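You operate a simulated robot arm through the tools that you are given. There is no shell and no other tool.

Carry out the task below with a simulated two-armed robot. There is one attempt and no reset: what you move stays moved.

TASK
Tap the bubbles out of the plaster, let it set, then remove the angle bar.
Fine: use the white mallet and put it back; open the latch after the set; lay the bar in the tray; let a spoonful leak at most. Set down upright: white mallet.

The check looks at the end state, three seconds after you hand in, the way a careful person would. Anything else that was tipped, shoved, dropped, spilled or broken makes it a failure.

THE ROBOT
Two 6-joint arms with two-finger parallel grippers on one trunk that stands fixed in place. Base frame: the origin is at the foot of the trunk, x ahead of it, y to its left, z up. Readings come in mm, degrees, newtons and seconds.
The left shoulder is at [-96, 177, 781], the right one opposite. With the tool pointing down near the work surface each hand reaches from about 100 to 700 mm from the base axis, measured 20 degrees to its own side. Payload 1.57 kg a hand.
The TCP of each hand is the grasp point between the finger pads, 30 mm short of the fingertips. In the tool frame z runs along the fingers and y along their closing line. Largest opening 80 mm; finger width 17, thickness 12; the body of the gripper, 40 by 82 mm, starts 80 mm behind the TCP.
Orientation is told as [roll, pitch, yaw] about the base's x, y, z axes, in that order, counted from this pose: with the fingers straight down and closing along the base's y, the tool's x points along the base's -x, its y along +y and its z along -z.

THE INTERFACE
- The arms move only by the tool servo_tool. It takes "left_increments", "right_increments" or both (then of equal length, played together; a hand with none holds still); each is one flat list of numbers, 7 for each row, row after row: the shift along the tool's x, y, z in m, then the turn, a rotation vector about the tool's x, y, z in degrees, then the opening, from 0 (shut) to 1 (fully open). In form: [x, y, z, wx, wy, wz, fingers, x, y, z, wx, wy, wz, fingers, ...]. A call has 1 to 20 rows; each row shifts and turns the commanded pose from where the row before left it, along the tool's axes as they then stand. Rows are played at 5 a second. More than 50 mm and 8.6 degrees between two rows, or a gripper value outside its range, and nothing of the call is played. Where a pose cannot be reached the arm comes as near as it can. A force on the tool above 90 N (or 10 N above the force at the start of the call, whichever is more), or a blocked arm, ends the call early, and 0.2 s more pass. Each finger travels about 72 mm/s and halts on what it meets, pressing with about 32 N; the grip force reading is that of the motor and also rises with nothing between the fingers. The clock runs only during rows and for 0.2 s after the last one: add rows that do not move to give the fingers time. The reply holds the time, the measured pose of the TCP, the force on the tool along the base axes, the opening and the grip force, in the units named above and with some noise, with the torque about the TCP (base axes, N m) and any sound that the robot's microphone picked up.
- Cameras (640 x 400 px; columns grow to the right, rows downward): "scene" is now at [40.1, 2.1, 1507.1]; the picture's right is [0.02, -1.00, 0.00], its down [-0.72, -0.01, -0.70] and it looks along [0.70, 0.01, -0.72] (base axes); focal length 326 px, centre (320, 200). "left" rides on the left gripper at [72, 7, -122] in its tool frame; the picture's right is [-0.09, 1.00, 0.00], its down [-0.84, -0.08, -0.54] and it looks along [-0.54, -0.05, 0.84] (tool axes); focal length 238 px, centre (320, 200). "right" rides on the right gripper at [72, -6, -122] in its tool frame; the picture's right is [0.09, 1.00, 0.00], its down [-0.84, 0.08, -0.54] and it looks along [-0.54, 0.05, 0.84] (tool axes); focal length 238 px, centre (320, 200). There is no depth. A picture from a camera that has moved, and an enlarged one, comes with that camera's place and axes in the base frame and with its lens.
- snapshot(camera): a new picture of that camera. The clock stands still meanwhile.
- raise_lower(by): slides the trunk up (or, below 0, down) by that many mm; the arms and the scene camera ride with it, the base frame stays. It gives what a move gives, with no picture.
- head_to(pan, tilt): turns the head with the scene camera to pan (to the left, within 143 degrees either way) and tilt (down, from -29 to 69), counted from straight ahead of the robot. It gives what a move gives.
- inspect(camera, box): a new picture of the part [left, top, right, bottom] of that camera's present view, enlarged. The clock stands still meanwhile.
- sign_off(): hands the job in; it is judged then, once.

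Places have to be worked out from the pictures, the camera data and where the tool is seen. Open the grippers and draw the arms clear of the work before you hand the job in, unless the task says otherwise.

The tools are called after ">>>" by a JSON object that holds its "method" and its "body". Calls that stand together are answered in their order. servo_tool: Moves the arms, as the interface text tells. Its arguments: {"type":"object","properties":{"left_increments":{"type":"array","items":{"type":"number"}},"right_increments":{"type":"array","items":{"type":"number"}}},"required":[]} The other tools are called the same way: raise_lower (by) slides the trunk up or down; head_to (pan, tilt) turns the head that bears the scene camera; snapshot (camera) takes a picture; inspect (camera, box) takes an enlarged picture of a part of a camera's view; sign_off () hands the job in.

At the start:

```text
time_s: 0.0
left_tool_pos: [418.5, 210.3, 1173.9]
left_tcp_rot: [0.0, 0.0, 0.0]
left_contact_force: [0.1, 0.0, 0.8]
left_wrist_torque: [0.0, 0.01, -0.04]
left_finger_gap: 80.0
left_grasp_force: 0.0
right_tool_pos: [470.8, -167.9, 1084.5]
right_tcp_rot: [0.0, 0.1, 0.0]
right_contact_force: [0.4, 0.1, -0.7]
right_wrist_torque: [-0.03, 0.01, -0.02]
right_finger_gap: 80.1
right_grasp_force: 0.0
trunk travel left (down, up): [-225.0, 103.0]
head pan, tilt: [1.1, 45.9]
```

scene: 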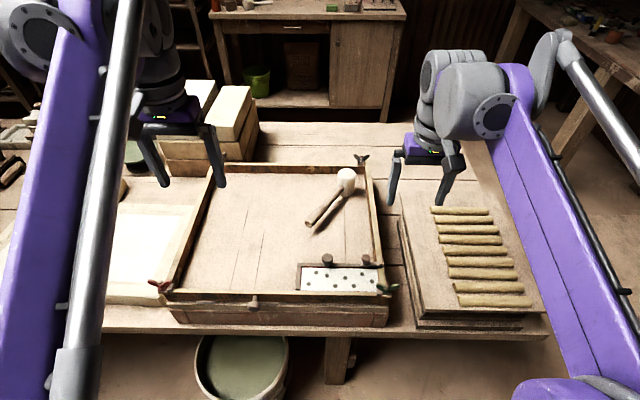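
right: 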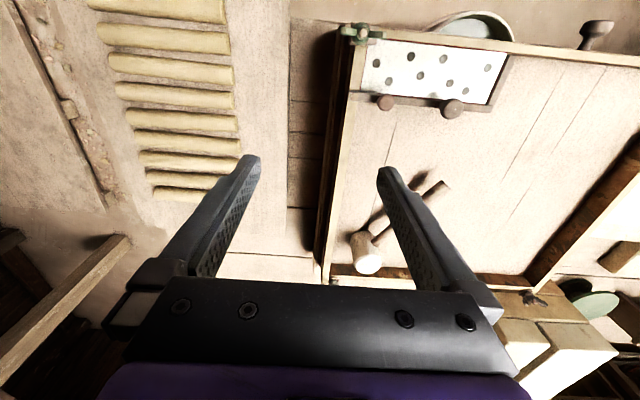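
left: 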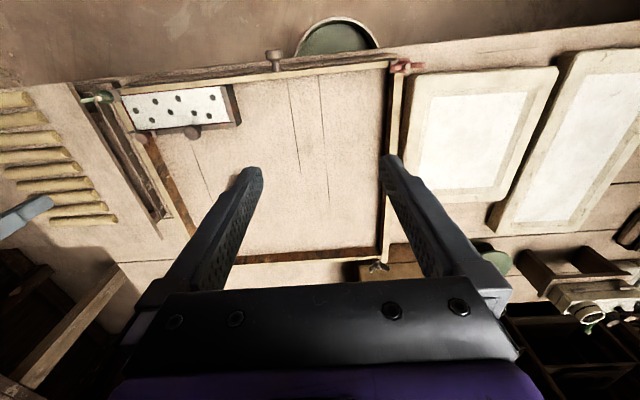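

The first pictures show a wooden box/frame with a plaster casting area (white with dark dots) near the front right corner, a pale mallet lying or standing nearby, and wing latches at the corners. I look closer before moving anything.

>>> {"method": "inspect", "body": {"camera": "scene", "box": [280, 230, 420, 318]}}

>>> {"method": "inspect", "body": {"camera": "scene", "box": [280, 140, 420, 230]}}

>>> {"method": "inspect", "body": {"camera": "scene", "box": [130, 130, 450, 330]}}

>>> {"method": "inspect", "body": {"camera": "right", "box": [320, 10, 540, 147]}}

>>> {"method": "inspect", "body": {"camera": "left", "box": [70, 60, 270, 185]}}

```text
4.55 times, centred on (350, 274) of scene
camera zoom: at [40.1, 2.1, 1507.1], right [0.02, -1.0, 0.0], down [-0.72, -0.01, -0.7], along [0.7, 0.01, -0.72], focal length 1481 px, centre (184, -136)
```

zoom: 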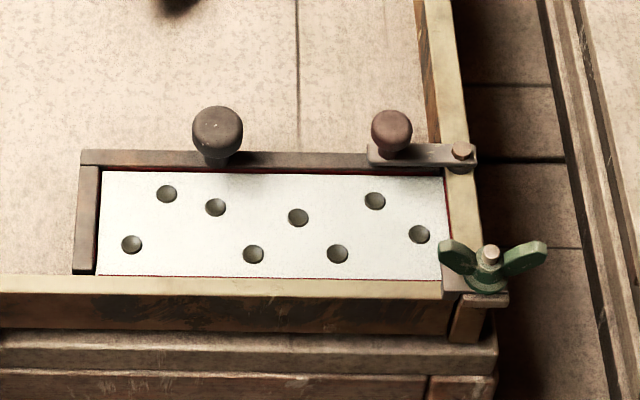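

```text
4.44 times, centred on (350, 185) of scene
camera zoom: at [40.1, 2.1, 1507.1], right [0.02, -1.0, 0.0], down [-0.72, -0.01, -0.7], along [0.7, 0.01, -0.72], focal length 1448 px, centre (187, 267)
```

zoom: 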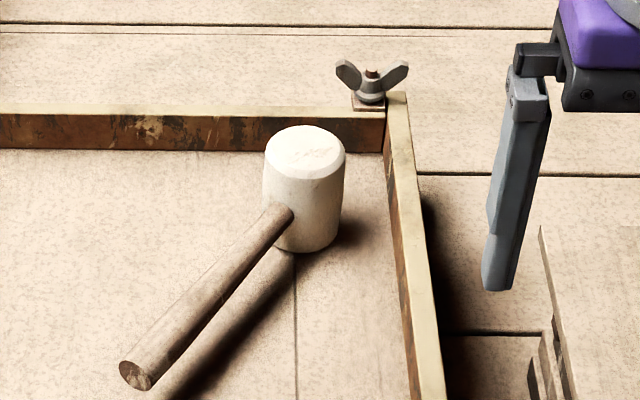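

```text
2.00 times, centred on (290, 230) of scene
camera zoom: at [40.1, 2.1, 1507.1], right [0.02, -1.0, 0.0], down [-0.72, -0.01, -0.7], along [0.7, 0.01, -0.72], focal length 652 px, centre (380, 140)
```

zoom: 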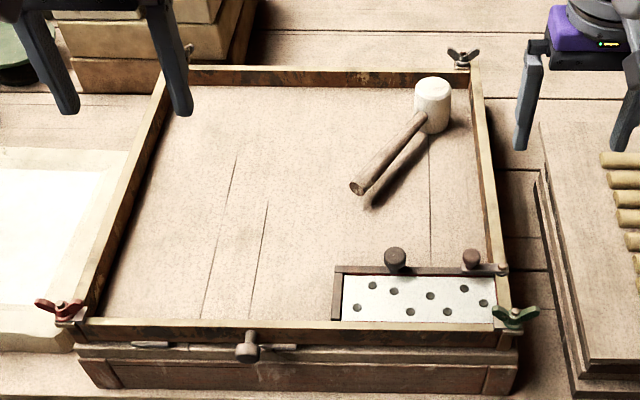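

```text
2.91 times, centred on (430, 78) of right
camera zoom: at [400.0, -176.1, 1206.3], right [-0.09, 1.0, 0.0], down [0.84, 0.08, 0.54], along [0.54, 0.05, -0.84], focal length 693 px, centre (0, 554)
```

zoom: 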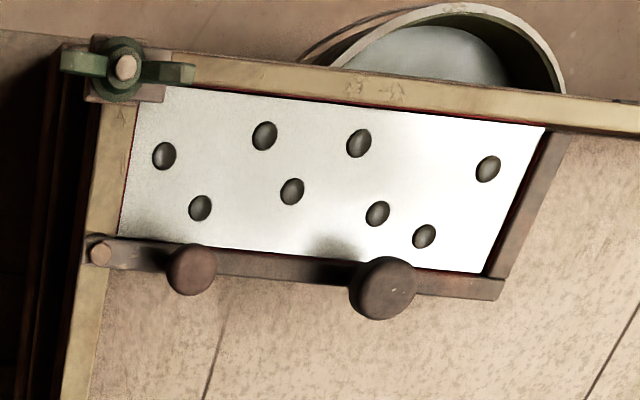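

```text
3.20 times, centred on (170, 122) of left
camera zoom: at [346.2, 215.8, 1296.8], right [0.09, 1.0, 0.0], down [0.84, -0.08, 0.54], along [0.54, -0.05, -0.84], focal length 763 px, centre (800, 448)
```

zoom: 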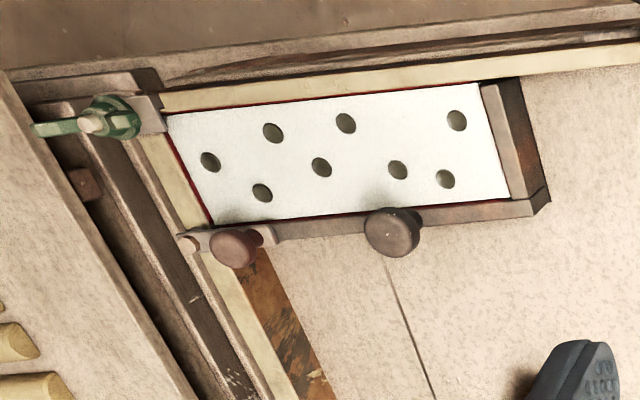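

The bar is an L with a dark knob, and a small latch plate with its own knob pivots on the right wall. I look for the tray and the tapping place by turning the head around.

>>> {"method": "inspect", "body": {"camera": "scene", "box": [140, 260, 400, 400]}}

>>> {"method": "inspect", "body": {"camera": "left", "box": [380, 40, 640, 200]}}

>>> {"method": "inspect", "body": {"camera": "right", "box": [80, 0, 340, 200]}}

>>> {"method": "head_to", "body": {"pan": 45, "tilt": 45}}

>>> {"method": "snapshot", "body": {"camera": "scene"}}

>>> {"method": "head_to", "body": {"pan": -45, "tilt": 45}}

>>> {"method": "snapshot", "body": {"camera": "scene"}}

>>> {"method": "head_to", "body": {"pan": 0, "tilt": 65}}

>>> {"method": "snapshot", "body": {"camera": "scene"}}

```text
2.46 times, centred on (270, 330) of scene
camera zoom: at [40.1, 2.1, 1507.1], right [0.02, -1.0, 0.0], down [-0.72, -0.01, -0.7], along [0.7, 0.01, -0.72], focal length 802 px, centre (443, -120)
```

zoom: 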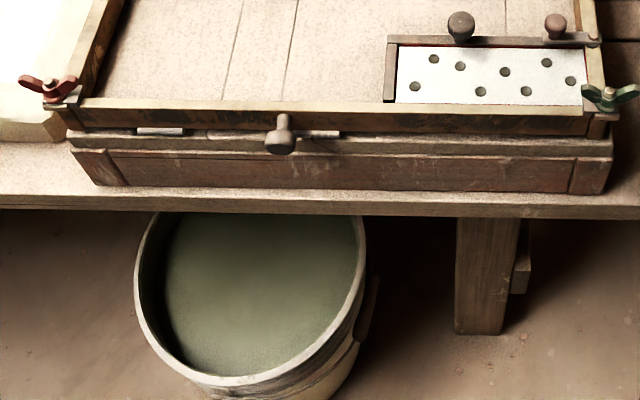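

```text
2.46 times, centred on (510, 120) of left
camera zoom: at [346.2, 215.8, 1296.8], right [0.09, 1.0, 0.0], down [0.84, -0.08, 0.54], along [0.54, -0.05, -0.84], focal length 587 px, centre (-148, 397)
```

zoom: 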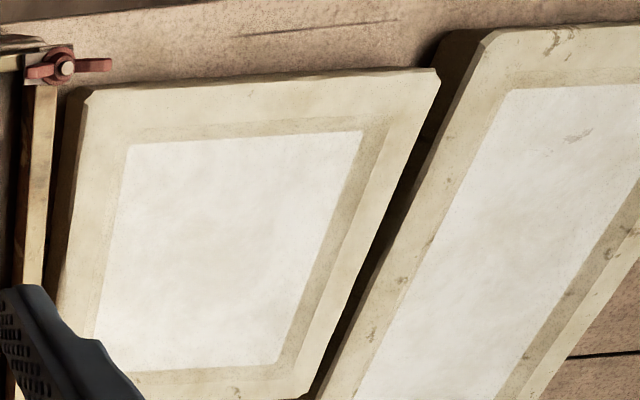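

```text
2.00 times, centred on (210, 100) of right
camera zoom: at [400.0, -176.1, 1206.3], right [-0.09, 1.0, 0.0], down [0.84, 0.08, 0.54], along [0.54, 0.05, -0.84], focal length 477 px, centre (540, 400)
```

zoom: 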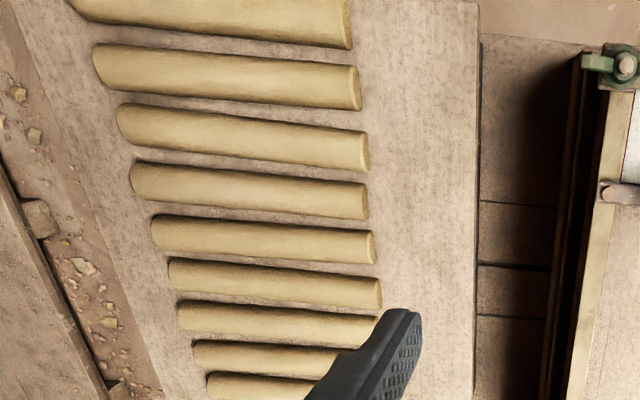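

```text
time_s: 1.1
left_tool_pos: [419.9, 210.9, 1174.7]
left_tcp_rot: [-0.1, 0.1, 0.0]
left_contact_force: [-0.1, -0.2, -0.7]
left_wrist_torque: [0.01, 0.0, -0.01]
left_finger_gap: 79.9
left_grasp_force: 0.1
right_tool_pos: [471.3, -169.2, 1084.7]
right_tcp_rot: [0.0, -0.1, 0.0]
right_contact_force: [-0.1, -0.3, 0.7]
right_wrist_torque: [-0.02, 0.04, -0.01]
right_finger_gap: 79.9
right_grasp_force: 0.2
trunk travel left (down, up): [-225.0, 103.0]
head pan, tilt: [45.0, 45.0]
```

```text
taken
camera scene: at [17.1, 58.1, 1508.3], right [0.71, -0.71, 0.0], down [-0.5, -0.5, -0.71], along [0.5, 0.5, -0.71], focal length 326 px, centre (320, 200)
```

scene: 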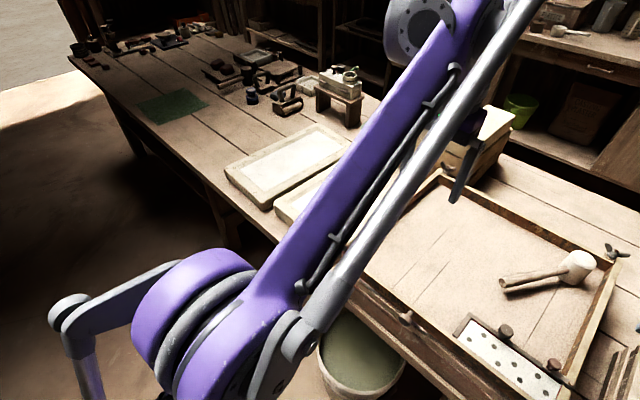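

```text
time_s: 2.8
left_tool_pos: [419.5, 210.8, 1174.8]
left_tcp_rot: [0.0, 0.0, 0.0]
left_contact_force: [0.9, 0.5, 0.4]
left_wrist_torque: [0.0, 0.0, 0.03]
left_finger_gap: 80.0
left_grasp_force: 0.0
right_tool_pos: [470.3, -168.5, 1085.3]
right_tcp_rot: [-0.1, 0.0, 0.0]
right_contact_force: [0.3, -1.1, -0.3]
right_wrist_torque: [0.01, 0.01, 0.02]
right_finger_gap: 79.8
right_grasp_force: 0.0
trunk travel left (down, up): [-225.0, 103.0]
head pan, tilt: [-45.0, 45.0]
```

```text
taken
camera scene: at [17.0, -56.9, 1508.4], right [-0.71, -0.71, 0.0], down [-0.5, 0.5, -0.71], along [0.5, -0.5, -0.71], focal length 326 px, centre (320, 200)
```

scene: 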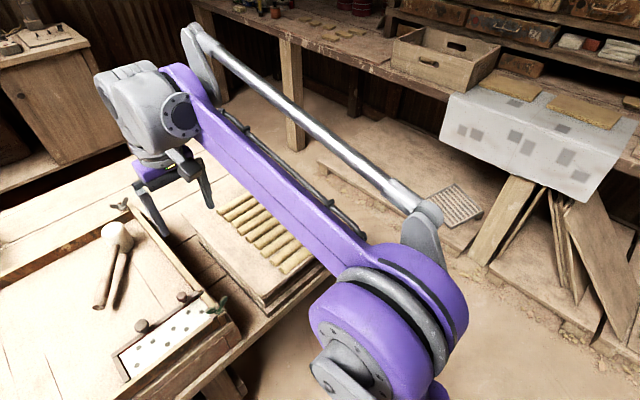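

```text
time_s: 3.9
left_tool_pos: [419.2, 210.7, 1174.8]
left_tcp_rot: [-0.1, -0.1, 0.0]
left_contact_force: [0.2, -0.2, 1.0]
left_wrist_torque: [-0.01, 0.04, 0.01]
left_finger_gap: 80.0
left_grasp_force: 0.1
right_tool_pos: [470.3, -169.8, 1085.4]
right_tcp_rot: [0.0, 0.0, 0.0]
right_contact_force: [-0.4, 0.7, 0.3]
right_wrist_torque: [0.02, 0.0, 0.03]
right_finger_gap: 80.0
right_grasp_force: 0.1
trunk travel left (down, up): [-225.0, 103.0]
head pan, tilt: [0.0, 65.0]
```

```text
taken
camera scene: at [20.2, 0.5, 1483.3], right [0.0, -1.0, 0.0], down [-0.91, 0.0, -0.42], along [0.42, 0.0, -0.91], focal length 326 px, centre (320, 200)
```

scene: 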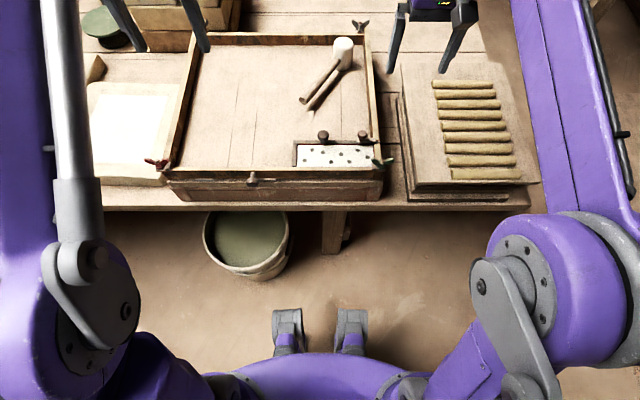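

No obvious separate tray yet; the left camera shows something box-like at its lower right. I inspect there and the left region of the table.

>>> {"method": "inspect", "body": {"camera": "left", "box": [440, 180, 640, 340]}}

>>> {"method": "inspect", "body": {"camera": "scene", "box": [60, 0, 260, 125]}}

>>> {"method": "inspect", "body": {"camera": "scene", "box": [270, 20, 410, 110]}}

>>> {"method": "inspect", "body": {"camera": "scene", "box": [140, 120, 420, 280]}}

>>> {"method": "inspect", "body": {"camera": "scene", "box": [390, 50, 560, 210]}}

```text
2.50 times, centred on (540, 260) of left
camera zoom: at [346.2, 215.8, 1296.8], right [0.09, 1.0, 0.0], down [0.84, -0.08, 0.54], along [0.54, -0.05, -0.84], focal length 596 px, centre (-230, 50)
```

zoom: 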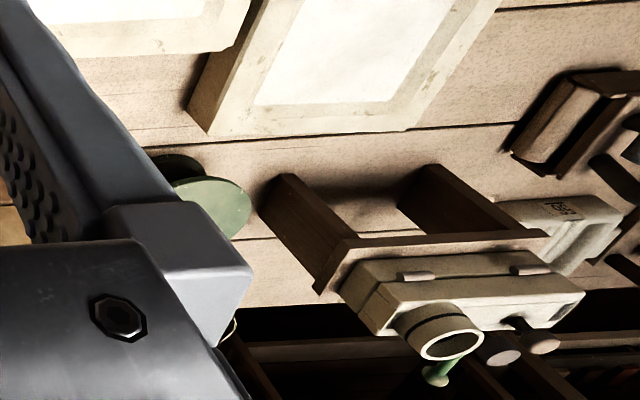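

```text
3.20 times, centred on (160, 62) of scene
camera zoom: at [20.2, 0.5, 1483.3], right [0.0, -1.0, 0.0], down [-0.91, 0.0, -0.42], along [0.42, 0.0, -0.91], focal length 1043 px, centre (832, 640)
```

zoom: 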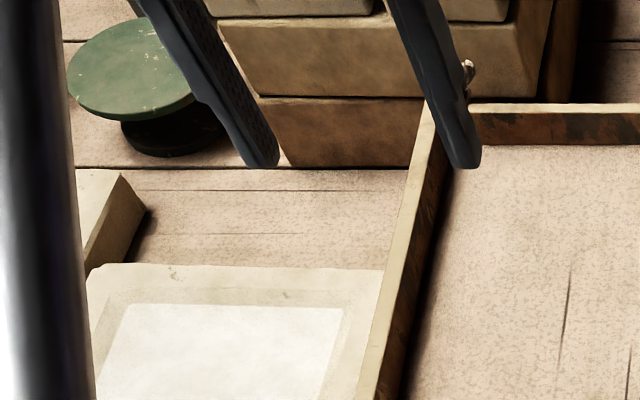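

```text
4.44 times, centred on (340, 65) of scene
camera zoom: at [20.2, 0.5, 1483.3], right [0.0, -1.0, 0.0], down [-0.91, 0.0, -0.42], along [0.42, 0.0, -0.91], focal length 1448 px, centre (231, 800)
```

zoom: 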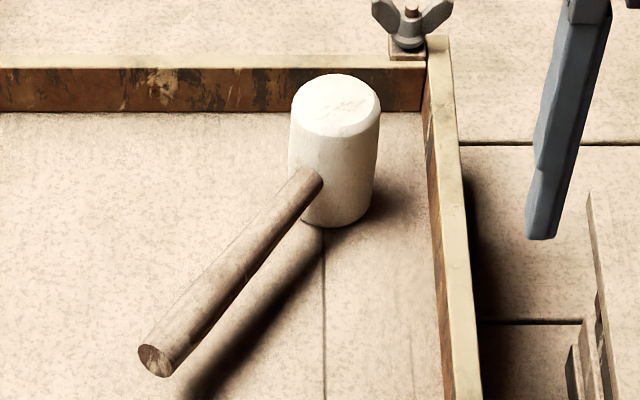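

```text
2.29 times, centred on (280, 200) of scene
camera zoom: at [20.2, 0.5, 1483.3], right [0.0, -1.0, 0.0], down [-0.91, 0.0, -0.42], along [0.42, 0.0, -0.91], focal length 745 px, centre (411, 200)
```

zoom: 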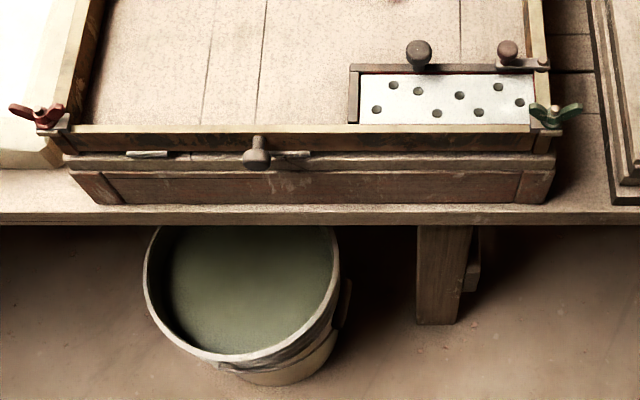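

```text
2.50 times, centred on (475, 130) of scene
camera zoom: at [20.2, 0.5, 1483.3], right [0.0, -1.0, 0.0], down [-0.91, 0.0, -0.42], along [0.42, 0.0, -0.91], focal length 815 px, centre (-68, 375)
```

zoom: 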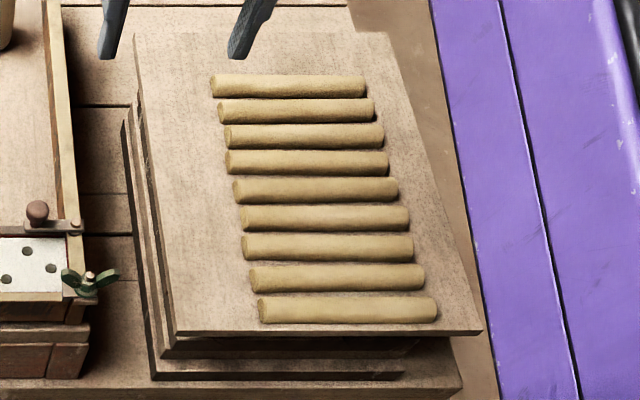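

My estimates by triangulation: mallet head about [717,-58], top at z≈912, tray floor z≈846; its handle runs to about [574,42,868]. I bring the right hand above the handle with yaw -35° and then look with the hand camera.

>>> {"method": "servo_tool", "body": {"right_increments": [-0.03, 0.026, 0.014, 0, 0, 0, 1, -0.03, 0.026, 0.014, 0, 0, 0, 1, -0.03, 0.026, 0.014, 0, 0, 0, 1, -0.03, 0.026, 0.014, 0, 0, 0, 1, -0.03, 0.026, 0.014, 0, 0, 0, 1, -0.03, 0.026, 0.014, 0, 0, 0, 1, 0, 0, 0, 0, 0, 7, 1, 0, 0, 0, 0, 0, 7, 1, 0, 0, 0, 0, 0, 7, 1, 0, 0, 0, 0, 0, 7, 1, 0, 0, 0, 0, 0, 7, 1]}}

>>> {"method": "snapshot", "body": {"camera": "right"}}

>>> {"method": "snapshot", "body": {"camera": "scene"}}

>>> {"method": "snapshot", "body": {"camera": "left"}}

```text
time_s: 6.3
left_tool_pos: [418.4, 209.5, 1174.4]
left_tcp_rot: [0.0, -0.1, 0.0]
left_contact_force: [-0.3, 0.8, 0.5]
left_wrist_torque: [0.0, -0.05, 0.02]
left_finger_gap: 80.1
left_grasp_force: 0.0
right_tool_pos: [603.7, -36.8, 998.4]
right_tcp_rot: [0.0, 0.1, -35.1]
right_contact_force: [0.0, 0.9, 0.5]
right_wrist_torque: [-0.01, 0.01, -0.01]
right_finger_gap: 80.0
right_grasp_force: 0.0
right hand out of reach, approached as far as the arm can: row 5, 6
trunk travel left (down, up): [-225.0, 103.0]
head pan, tilt: [0.0, 65.0]
```

```text
taken
camera right: at [542.7, -2.0, 1119.6], right [0.5, 0.87, 0.0], down [0.73, -0.42, 0.54], along [0.47, -0.27, -0.84], focal length 238 px, centre (320, 200)
```

right: 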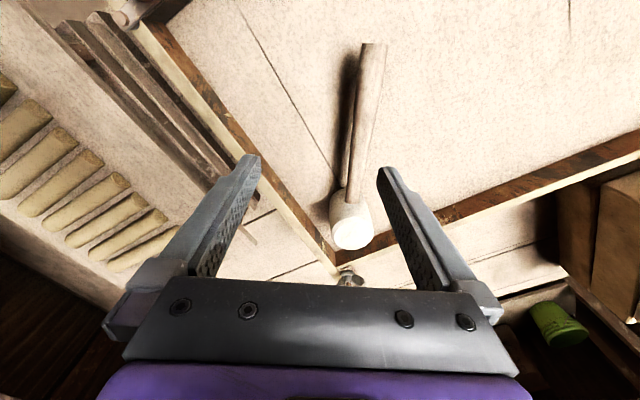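

```text
taken
camera scene: at [20.3, 0.6, 1483.3], right [0.0, -1.0, 0.0], down [-0.91, 0.0, -0.42], along [0.42, 0.0, -0.91], focal length 326 px, centre (320, 200)
```

scene: 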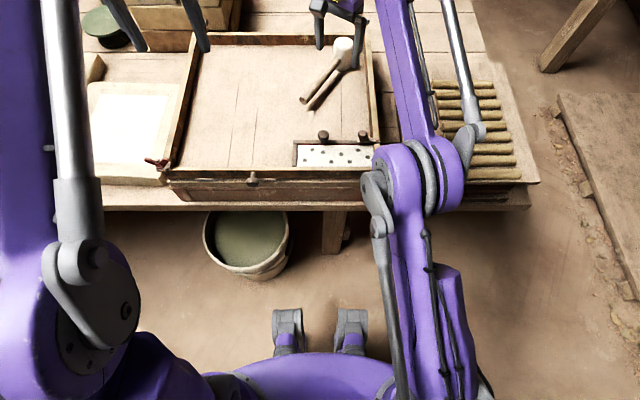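

```text
taken
camera left: at [346.2, 215.7, 1296.8], right [0.09, 1.0, 0.0], down [0.84, -0.08, 0.54], along [0.54, -0.05, -0.84], focal length 238 px, centre (320, 200)
```

left: 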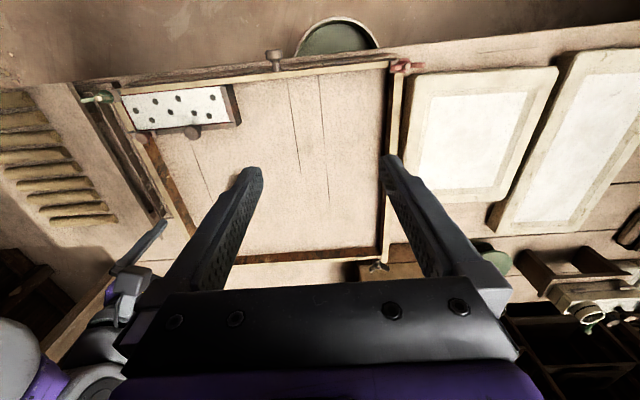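

The reach was limited at this height, and the handle lies along the tool x as intended. I raise the trunk so the hand works further out, then lower toward the handle.

>>> {"method": "raise_lower", "body": {"by": 100}}

>>> {"method": "servo_tool", "body": {"right_increments": [0, 0, 0.04, 0, 0, 0, 1, 0, 0, 0.04, 0, 0, 0, 1, 0, 0, 0.04, 0, 0, 0, 1]}}

>>> {"method": "snapshot", "body": {"camera": "right"}}

```text
time_s: 7.6
left_tool_pos: [418.7, 210.7, 1274.0]
left_tcp_rot: [0.1, 0.1, 0.0]
left_contact_force: [-0.5, -0.1, 0.6]
left_wrist_torque: [0.0, -0.06, 0.01]
left_finger_gap: 80.1
left_grasp_force: 0.0
right_tool_pos: [602.6, -37.1, 1098.2]
right_tcp_rot: [0.0, 0.0, -35.0]
right_contact_force: [0.5, 0.7, -0.2]
right_wrist_torque: [-0.01, -0.01, -0.02]
right_finger_gap: 80.1
right_grasp_force: 0.0
trunk travel left (down, up): [-325.0, 3.0]
head pan, tilt: [0.0, 65.0]
```

```text
time_s: 8.4
left_tool_pos: [418.8, 209.8, 1274.7]
left_tcp_rot: [0.1, 0.0, 0.0]
left_contact_force: [-0.5, 0.3, -1.9]
left_wrist_torque: [0.0, 0.01, -0.03]
left_finger_gap: 80.2
left_grasp_force: 0.1
right_tool_pos: [603.1, -38.3, 976.9]
right_tcp_rot: [-0.1, 0.0, -35.0]
right_contact_force: [0.0, 0.0, 0.3]
right_wrist_torque: [0.01, 0.0, 0.01]
right_finger_gap: 80.0
right_grasp_force: 0.1
trunk travel left (down, up): [-325.0, 3.0]
head pan, tilt: [0.0, 65.0]
```

```text
taken
camera right: at [542.3, -1.7, 1098.4], right [0.5, 0.87, 0.0], down [0.73, -0.42, 0.54], along [0.47, -0.27, -0.84], focal length 238 px, centre (320, 200)
```

right: 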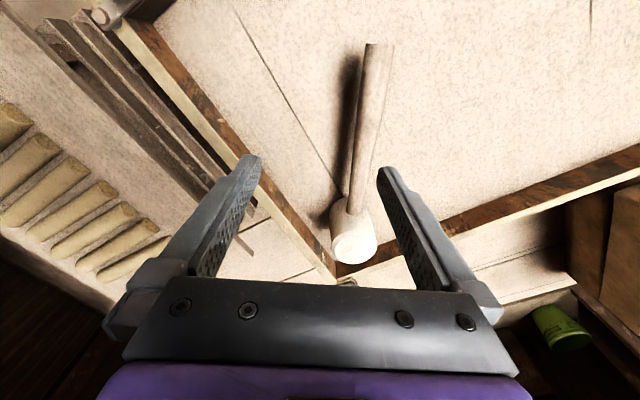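

The hand follows well now. I shift over the handle (target [643,-10]) and descend to z≈930 for a check view.

>>> {"method": "servo_tool", "body": {"right_increments": [-0.0085, 0.023, 0, 0, 0, 0, 1, -0.0085, 0.023, 0, 0, 0, 0, 1, 0, 0, 0.024, 0, 0, 0, 1, 0, 0, 0.024, 0, 0, 0, 1]}}

>>> {"method": "snapshot", "body": {"camera": "right"}}

>>> {"method": "head_to", "body": {"pan": 0, "tilt": 50}}

>>> {"method": "inspect", "body": {"camera": "scene", "box": [260, 80, 440, 200]}}

```text
time_s: 9.4
left_tool_pos: [420.9, 210.4, 1274.1]
left_tcp_rot: [-0.1, 0.0, 0.1]
left_contact_force: [0.2, -0.4, 0.0]
left_wrist_torque: [0.01, 0.0, 0.0]
left_finger_gap: 80.1
left_grasp_force: 0.1
right_tool_pos: [643.4, -9.7, 929.8]
right_tcp_rot: [0.0, 0.0, -35.0]
right_contact_force: [0.9, 0.7, -0.4]
right_wrist_torque: [0.01, 0.01, 0.01]
right_finger_gap: 80.1
right_grasp_force: 0.0
trunk travel left (down, up): [-325.0, 3.0]
head pan, tilt: [0.0, 65.0]
```

```text
taken
camera right: at [583.2, 25.6, 1051.2], right [0.5, 0.87, 0.0], down [0.73, -0.42, 0.54], along [0.47, -0.27, -0.84], focal length 238 px, centre (320, 200)
```

right: 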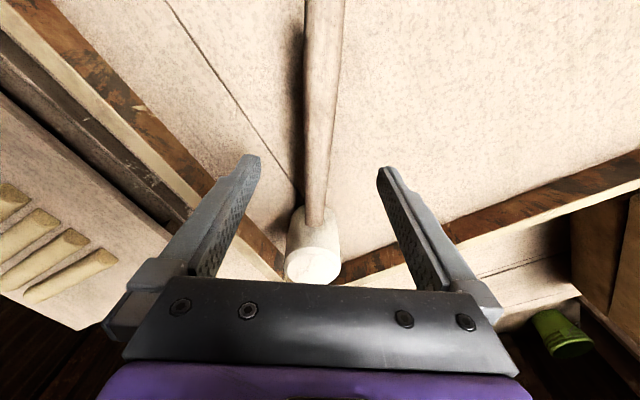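

```text
time_s: 10.2
left_tool_pos: [418.4, 209.7, 1275.1]
left_tcp_rot: [0.1, 0.1, -0.1]
left_contact_force: [-0.1, -0.9, -0.1]
left_wrist_torque: [-0.06, 0.0, -0.01]
left_finger_gap: 80.1
left_grasp_force: 0.0
right_tool_pos: [643.9, -10.2, 930.7]
right_tcp_rot: [0.1, 0.0, -35.0]
right_contact_force: [0.6, 0.4, -0.8]
right_wrist_torque: [-0.02, 0.0, 0.02]
right_finger_gap: 80.1
right_grasp_force: 0.1
trunk travel left (down, up): [-325.0, 3.0]
head pan, tilt: [0.0, 50.0]
```

```text
3.33 times, centred on (350, 140) of scene
camera zoom: at [32.8, 0.6, 1606.7], right [0.0, -1.0, 0.0], down [-0.77, 0.0, -0.64], along [0.64, 0.0, -0.77], focal length 1086 px, centre (220, 400)
```

zoom: 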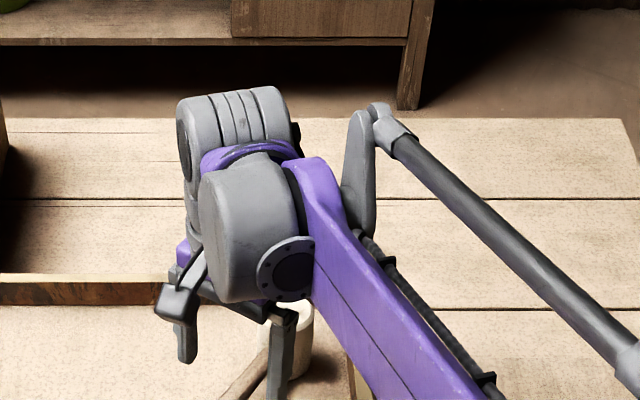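

The handle is centred between the fingers to within about 2 mm. I descend 45 mm to z≈885 (tips ≈855, floor ≈846) and check.

>>> {"method": "servo_tool", "body": {"right_increments": [0, 0, 0.02, 0, 0, 0, 1, 0, 0, 0.015, 0, 0, 0, 1, 0, 0, 0.01, 0, 0, 0, 1]}}

>>> {"method": "snapshot", "body": {"camera": "right"}}

>>> {"method": "snapshot", "body": {"camera": "left"}}

```text
time_s: 11.0
left_tool_pos: [419.9, 211.1, 1273.6]
left_tcp_rot: [0.0, 0.1, 0.0]
left_contact_force: [1.1, -0.4, -0.7]
left_wrist_torque: [-0.01, 0.05, -0.02]
left_finger_gap: 79.9
left_grasp_force: 0.0
right_tool_pos: [644.5, -10.0, 884.1]
right_tcp_rot: [0.0, 0.0, -35.0]
right_contact_force: [-0.3, 0.4, 0.1]
right_wrist_torque: [0.03, 0.03, 0.01]
right_finger_gap: 80.0
right_grasp_force: 0.1
trunk travel left (down, up): [-325.0, 3.0]
head pan, tilt: [0.0, 50.0]
```

```text
taken
camera right: at [582.7, 25.3, 1006.0], right [0.5, 0.87, 0.0], down [0.73, -0.42, 0.54], along [0.47, -0.27, -0.84], focal length 238 px, centre (320, 200)
```

right: 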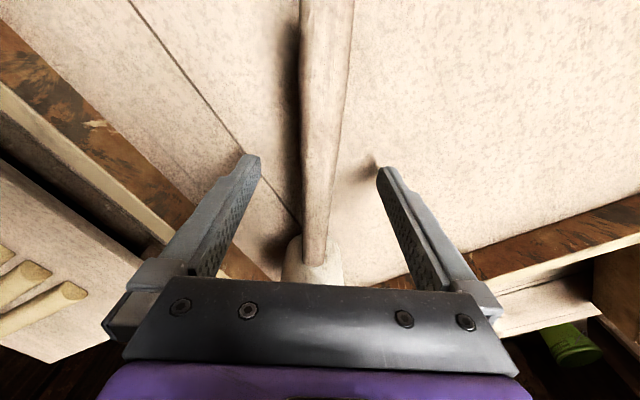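

```text
taken
camera left: at [346.4, 215.8, 1396.8], right [0.09, 1.0, 0.0], down [0.84, -0.08, 0.54], along [0.54, -0.05, -0.84], focal length 238 px, centre (320, 200)
```

left: 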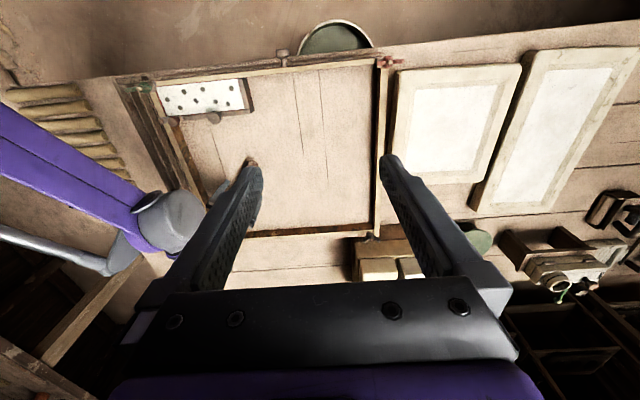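

The shadow at the fingertip suggests roughly 10 mm floor clearance, with the handle between the pads. I lower 3 mm and close.

>>> {"method": "servo_tool", "body": {"right_increments": [0, 0, 0.003, 0, 0, 0, 1, 0, 0, 0, 0, 0, 0, 0, 0, 0, 0, 0, 0, 0, 0, 0, 0, 0, 0, 0, 0, 0, 0, 0, 0, 0, 0, 0, 0]}}

>>> {"method": "snapshot", "body": {"camera": "right"}}

```text
time_s: 12.2
left_tool_pos: [419.0, 211.0, 1275.1]
left_tcp_rot: [-0.1, 0.0, -0.1]
left_contact_force: [0.7, 0.6, 0.0]
left_wrist_torque: [-0.01, 0.03, 0.01]
left_finger_gap: 79.9
left_grasp_force: 0.0
right_tool_pos: [643.7, -9.2, 881.7]
right_tcp_rot: [0.0, 0.0, -35.0]
right_contact_force: [1.6, 0.9, 0.9]
right_wrist_torque: [-0.01, 0.0, 0.11]
right_finger_gap: 21.4
right_grasp_force: 31.9
trunk travel left (down, up): [-325.0, 3.0]
head pan, tilt: [0.0, 50.0]
```

```text
taken
camera right: at [582.8, 25.5, 1003.0], right [0.5, 0.87, 0.0], down [0.73, -0.42, 0.54], along [0.47, -0.27, -0.84], focal length 238 px, centre (320, 200)
```

right: 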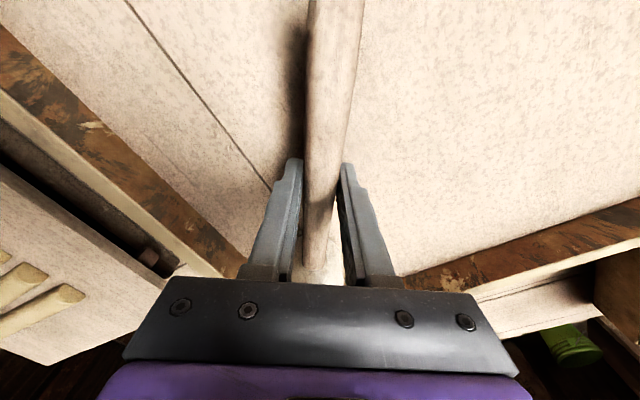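

Gripped at 21.4 mm gap. I note the grasp pose [643.7,-9.5,881.7], yaw -35 for returning it, and lift straight up in steps.

>>> {"method": "servo_tool", "body": {"right_increments": [0, 0, -0.01, 0, 0, 0, 0, 0, 0, -0.02, 0, 0, 0, 0, 0, 0, -0.03, 0, 0, 0, 0, 0, 0, -0.03, 0, 0, 0, 0, 0, 0, 0, 0, 0, 0, 0]}}

>>> {"method": "snapshot", "body": {"camera": "right"}}

>>> {"method": "head_to", "body": {"pan": 0, "tilt": 60}}

>>> {"method": "snapshot", "body": {"camera": "scene"}}

```text
time_s: 13.4
left_tool_pos: [419.1, 210.2, 1273.5]
left_tcp_rot: [0.0, 0.0, 0.0]
left_contact_force: [0.3, -0.7, -0.7]
left_wrist_torque: [0.01, 0.01, -0.01]
left_finger_gap: 79.9
left_grasp_force: 0.1
right_tool_pos: [644.6, -9.9, 971.6]
right_tcp_rot: [0.1, 0.0, -35.0]
right_contact_force: [0.3, -0.3, -2.6]
right_wrist_torque: [0.14, 0.23, 0.01]
right_finger_gap: 21.2
right_grasp_force: 32.1
trunk travel left (down, up): [-325.0, 3.0]
head pan, tilt: [0.0, 50.0]
```

```text
taken
camera right: at [583.6, 25.9, 1093.3], right [0.5, 0.87, 0.0], down [0.73, -0.42, 0.54], along [0.47, -0.27, -0.84], focal length 238 px, centre (320, 200)
```

right: 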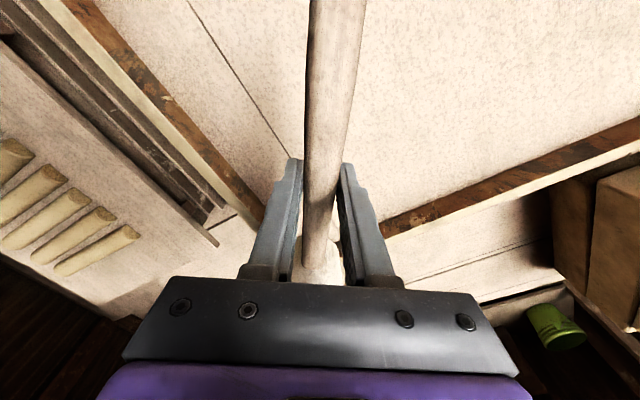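

```text
time_s: 14.1
left_tool_pos: [418.3, 209.7, 1273.7]
left_tcp_rot: [0.1, 0.0, 0.0]
left_contact_force: [1.0, -0.5, -0.4]
left_wrist_torque: [-0.01, -0.02, 0.01]
left_finger_gap: 79.9
left_grasp_force: 0.1
right_tool_pos: [644.7, -9.4, 970.9]
right_tcp_rot: [0.0, 0.0, -34.9]
right_contact_force: [-0.1, 0.1, -3.3]
right_wrist_torque: [0.18, 0.2, 0.02]
right_finger_gap: 21.3
right_grasp_force: 31.9
trunk travel left (down, up): [-325.0, 3.0]
head pan, tilt: [0.0, 60.0]
```

```text
taken
camera scene: at [22.9, 0.6, 1594.2], right [0.0, -1.0, 0.0], down [-0.87, 0.0, -0.5], along [0.5, 0.0, -0.87], focal length 326 px, centre (320, 200)
```

scene: 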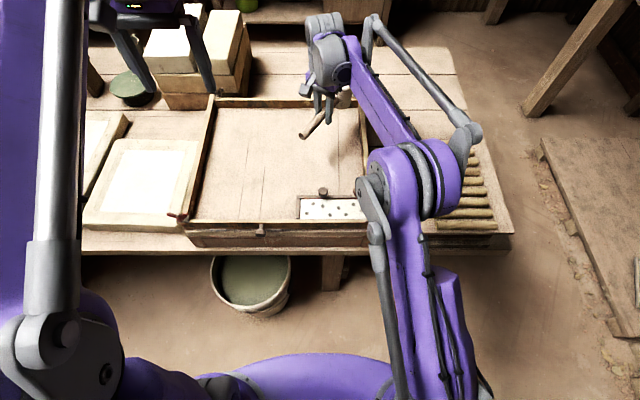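

The mallet (~3 N) is held steady. I check the plaster's look up close before choosing the tapping place.

>>> {"method": "inspect", "body": {"camera": "scene", "box": [285, 180, 385, 243]}}

>>> {"method": "inspect", "body": {"camera": "scene", "box": [270, 20, 400, 160]}}

>>> {"method": "inspect", "body": {"camera": "left", "box": [110, 60, 310, 185]}}

```text
6.35 times, centred on (335, 212) of scene
camera zoom: at [22.9, 0.6, 1594.2], right [0.0, -1.0, 0.0], down [-0.87, 0.0, -0.5], along [0.5, 0.0, -0.87], focal length 2069 px, centre (225, 127)
```

zoom: 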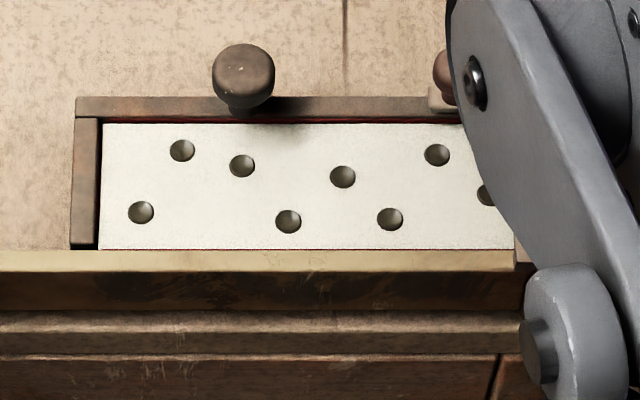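

```text
2.86 times, centred on (335, 90) of scene
camera zoom: at [22.9, 0.6, 1594.2], right [0.0, -1.0, 0.0], down [-0.87, 0.0, -0.5], along [0.5, 0.0, -0.87], focal length 931 px, centre (277, 514)
```

zoom: 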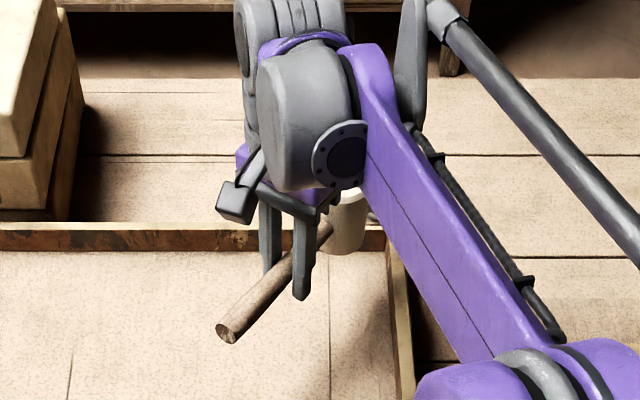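

```text
3.20 times, centred on (210, 122) of left
camera zoom: at [346.5, 215.7, 1396.8], right [0.09, 1.0, 0.0], down [0.84, -0.08, 0.54], along [0.54, -0.05, -0.84], focal length 763 px, centre (672, 448)
```

zoom: 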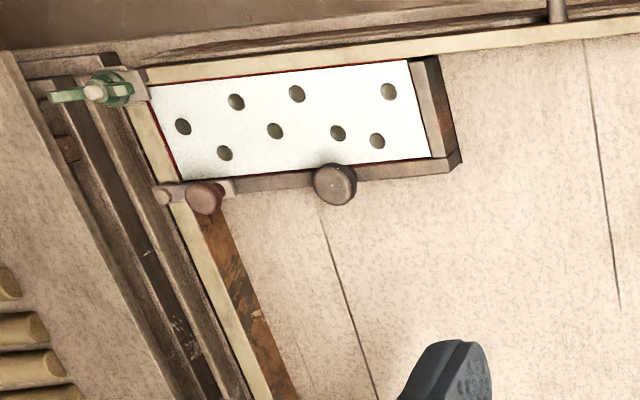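

From the left camera I place the latch pivot at about [447,-125], latch knob [446,-87], bar knob [445,-1] and the bar's corner near [445,62]. I carry the mallet to yaw -90 above the open tray floor behind the bar so the handle stays clear of it.

>>> {"method": "servo_tool", "body": {"right_increments": [0.031, -0.01, 0, 0, 0, 0, 0, 0.031, -0.01, 0, 0, 0, 0, 0, 0.031, -0.01, 0, 0, 0, 0, 0, 0.031, -0.01, 0, 0, 0, 0, 0, 0, 0, 0, 0, 0, 7.86, 0, 0, 0, 0, 0, 0, 7.86, 0, 0, 0, 0, 0, 0, 7.86, 0, 0, 0, 0, 0, 0, 7.86, 0, 0, 0, 0, 0, 0, 7.86, 0, 0, 0, 0, 0, 0, 7.86, 0, 0, 0, 0, 0, 0, 7.86, 0]}}

>>> {"method": "snapshot", "body": {"camera": "right"}}

>>> {"method": "snapshot", "body": {"camera": "left"}}

>>> {"method": "inspect", "body": {"camera": "scene", "box": [220, 80, 420, 240]}}

```text
time_s: 16.5
left_tool_pos: [418.8, 210.4, 1273.4]
left_tcp_rot: [0.0, 0.0, 0.1]
left_contact_force: [0.1, -0.2, 0.5]
left_wrist_torque: [-0.01, -0.03, -0.01]
left_finger_gap: 80.2
left_grasp_force: 0.1
right_tool_pos: [520.1, 28.5, 972.1]
right_tcp_rot: [0.0, -0.1, -90.2]
right_contact_force: [-0.5, 1.2, -2.5]
right_wrist_torque: [0.24, 0.01, 0.0]
right_finger_gap: 21.6
right_grasp_force: 32.2
trunk travel left (down, up): [-325.0, 3.0]
head pan, tilt: [0.0, 60.0]
```

```text
taken
camera right: at [515.2, 100.3, 1093.3], right [1.0, 0.09, 0.0], down [0.07, -0.84, 0.54], along [0.05, -0.54, -0.84], focal length 238 px, centre (320, 200)
```

right: 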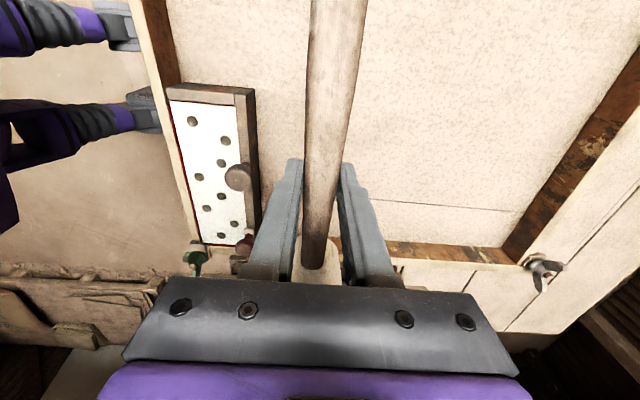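

```text
taken
camera left: at [346.4, 215.8, 1396.8], right [0.09, 1.0, 0.0], down [0.84, -0.08, 0.54], along [0.54, -0.05, -0.84], focal length 238 px, centre (320, 200)
```

left: 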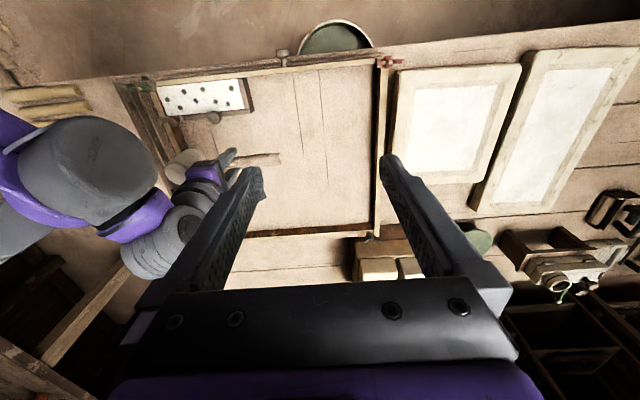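

```text
2.50 times, centred on (320, 160) of scene
camera zoom: at [22.7, 0.6, 1594.1], right [0.0, -1.0, 0.0], down [-0.87, 0.0, -0.5], along [0.5, 0.0, -0.87], focal length 815 px, centre (320, 300)
```

zoom: 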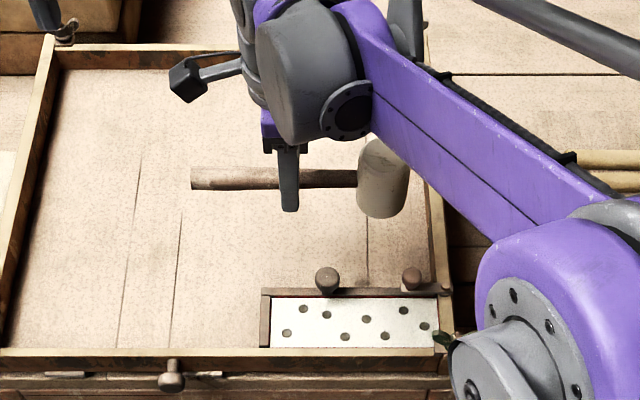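

The mallet hangs level over free tray floor at about head [520,-60]. I lower to ~900 and try one gentle tap, then listen and look.

>>> {"method": "servo_tool", "body": {"right_increments": [0, 0, 0.04, 0, 0, 0, 0, 0, 0, 0.03, 0, 0, 0, 0, 0, 0, 0.022, 0, 0, 0, 0, 0, 0, -0.022, 0, 0, 0, 0]}}

>>> {"method": "inspect", "body": {"camera": "scene", "box": [220, 80, 420, 240]}}

```text
time_s: 17.5
left_tool_pos: [417.8, 208.9, 1275.5]
left_tcp_rot: [0.0, 0.0, 0.0]
left_contact_force: [0.0, 0.3, -0.1]
left_wrist_torque: [-0.02, -0.01, 0.01]
left_finger_gap: 80.2
left_grasp_force: 0.0
right_tool_pos: [519.2, 28.5, 901.6]
right_tcp_rot: [-0.1, 0.0, -90.1]
right_contact_force: [0.3, 0.1, -3.3]
right_wrist_torque: [0.24, 0.03, 0.0]
right_finger_gap: 21.2
right_grasp_force: 31.9
trunk travel left (down, up): [-325.0, 3.0]
head pan, tilt: [0.0, 60.0]
```

```text
2.50 times, centred on (320, 160) of scene
camera zoom: at [22.1, 0.3, 1594.2], right [0.0, -1.0, 0.0], down [-0.87, 0.0, -0.5], along [0.5, 0.0, -0.87], focal length 815 px, centre (320, 300)
```

zoom: 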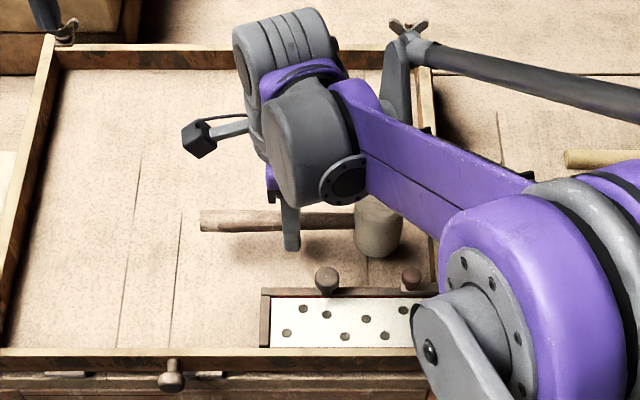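

No contact sound, so the head hadn't reached the floor. I strike a bit deeper with a hold row, then rise.

>>> {"method": "servo_tool", "body": {"right_increments": [0, 0, 0.024, 0, 0, 0, 0, 0, 0, 0, 0, 0, 0, 0, 0, 0, -0.024, 0, 0, 0, 0]}}

>>> {"method": "inspect", "body": {"camera": "scene", "box": [220, 80, 420, 240]}}

```text
time_s: 18.3
left_tool_pos: [418.1, 209.9, 1274.0]
left_tcp_rot: [-0.1, 0.0, 0.0]
left_contact_force: [0.3, 0.1, 0.2]
left_wrist_torque: [0.02, -0.01, 0.0]
left_finger_gap: 79.9
left_grasp_force: 0.1
right_tool_pos: [519.7, 28.0, 901.9]
right_tcp_rot: [0.0, 0.0, -90.1]
right_contact_force: [-0.2, -0.5, -3.1]
right_wrist_torque: [0.23, -0.01, -0.02]
right_finger_gap: 21.2
right_grasp_force: 31.6
trunk travel left (down, up): [-325.0, 3.0]
head pan, tilt: [0.0, 60.0]
```

```text
2.50 times, centred on (320, 160) of scene
camera zoom: at [22.0, 0.5, 1594.1], right [0.0, -1.0, 0.0], down [-0.87, 0.0, -0.5], along [0.5, 0.0, -0.87], focal length 815 px, centre (320, 300)
```

zoom: 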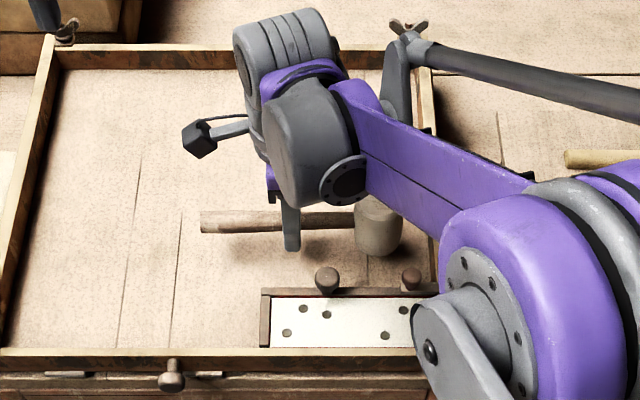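

Two bubbles have vanished, so tapping the tray floor works. I repeat the same tap.

>>> {"method": "servo_tool", "body": {"right_increments": [0, 0, 0.024, 0, 0, 0, 0, 0, 0, 0, 0, 0, 0, 0, 0, 0, -0.024, 0, 0, 0, 0, 0, 0, 0, 0, 0, 0, 0, 0, 0, 0.024, 0, 0, 0, 0, 0, 0, 0, 0, 0, 0, 0, 0, 0, -0.024, 0, 0, 0, 0]}}

>>> {"method": "inspect", "body": {"camera": "scene", "box": [220, 80, 420, 240]}}

>>> {"method": "snapshot", "body": {"camera": "right"}}

```text
time_s: 19.9
left_tool_pos: [417.1, 209.8, 1273.5]
left_tcp_rot: [0.0, 0.1, 0.0]
left_contact_force: [-0.5, -0.5, -0.1]
left_wrist_torque: [0.01, -0.01, 0.06]
left_finger_gap: 80.2
left_grasp_force: 0.2
right_tool_pos: [519.4, 29.0, 901.9]
right_tcp_rot: [0.0, 0.0, -90.1]
right_contact_force: [0.4, -0.2, -3.3]
right_wrist_torque: [0.24, -0.01, 0.04]
right_finger_gap: 21.3
right_grasp_force: 31.9
trunk travel left (down, up): [-325.0, 3.0]
head pan, tilt: [0.0, 60.0]
```

```text
2.50 times, centred on (320, 160) of scene
camera zoom: at [22.1, 0.5, 1594.1], right [0.0, -1.0, 0.0], down [-0.87, 0.0, -0.5], along [0.5, 0.0, -0.87], focal length 815 px, centre (320, 300)
```

zoom: 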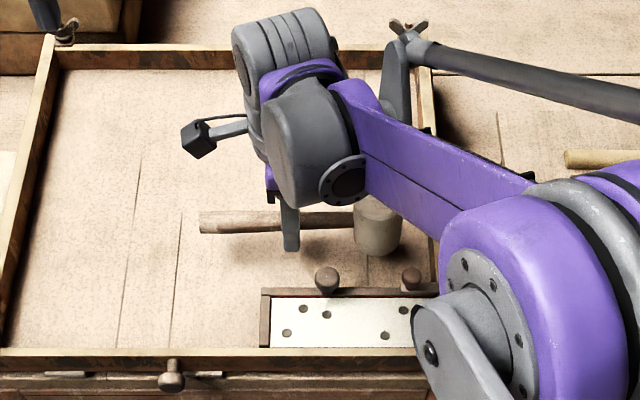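

```text
taken
camera right: at [513.7, 100.8, 1023.7], right [1.0, 0.09, 0.0], down [0.08, -0.84, 0.54], along [0.05, -0.54, -0.84], focal length 238 px, centre (320, 200)
```

right: 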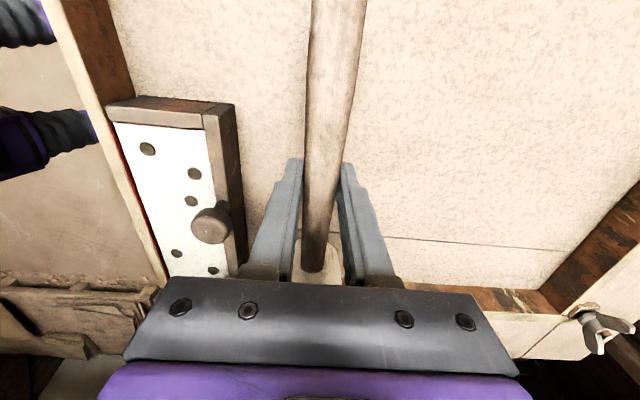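

Five or six bubbles remain and the last taps changed nothing. I make one tap and stop the call at the bottom to read the contact force.

>>> {"method": "servo_tool", "body": {"right_increments": [0, 0, 0.024, 0, 0, 0, 0]}}

>>> {"method": "inspect", "body": {"camera": "right", "box": [90, 80, 350, 290]}}

```text
time_s: 20.3
left_tool_pos: [417.8, 209.8, 1273.8]
left_tcp_rot: [0.0, 0.0, 0.0]
left_contact_force: [-0.1, -0.4, 0.4]
left_wrist_torque: [0.02, -0.01, -0.02]
left_finger_gap: 80.0
left_grasp_force: 0.0
right_tool_pos: [520.8, 29.4, 878.9]
right_tcp_rot: [0.0, 0.0, -89.9]
right_contact_force: [1.6, -0.3, 1.6]
right_wrist_torque: [-0.05, -0.07, 0.08]
right_finger_gap: 21.1
right_grasp_force: 31.9
trunk travel left (down, up): [-325.0, 3.0]
head pan, tilt: [0.0, 60.0]
```

```text
1.90 times, centred on (220, 185) of right
camera zoom: at [514.8, 101.1, 999.9], right [1.0, 0.09, 0.0], down [0.08, -0.84, 0.54], along [0.05, -0.54, -0.84], focal length 454 px, centre (510, 229)
```

zoom: 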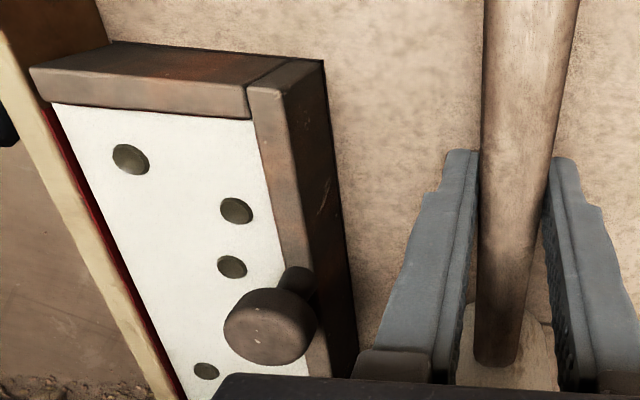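

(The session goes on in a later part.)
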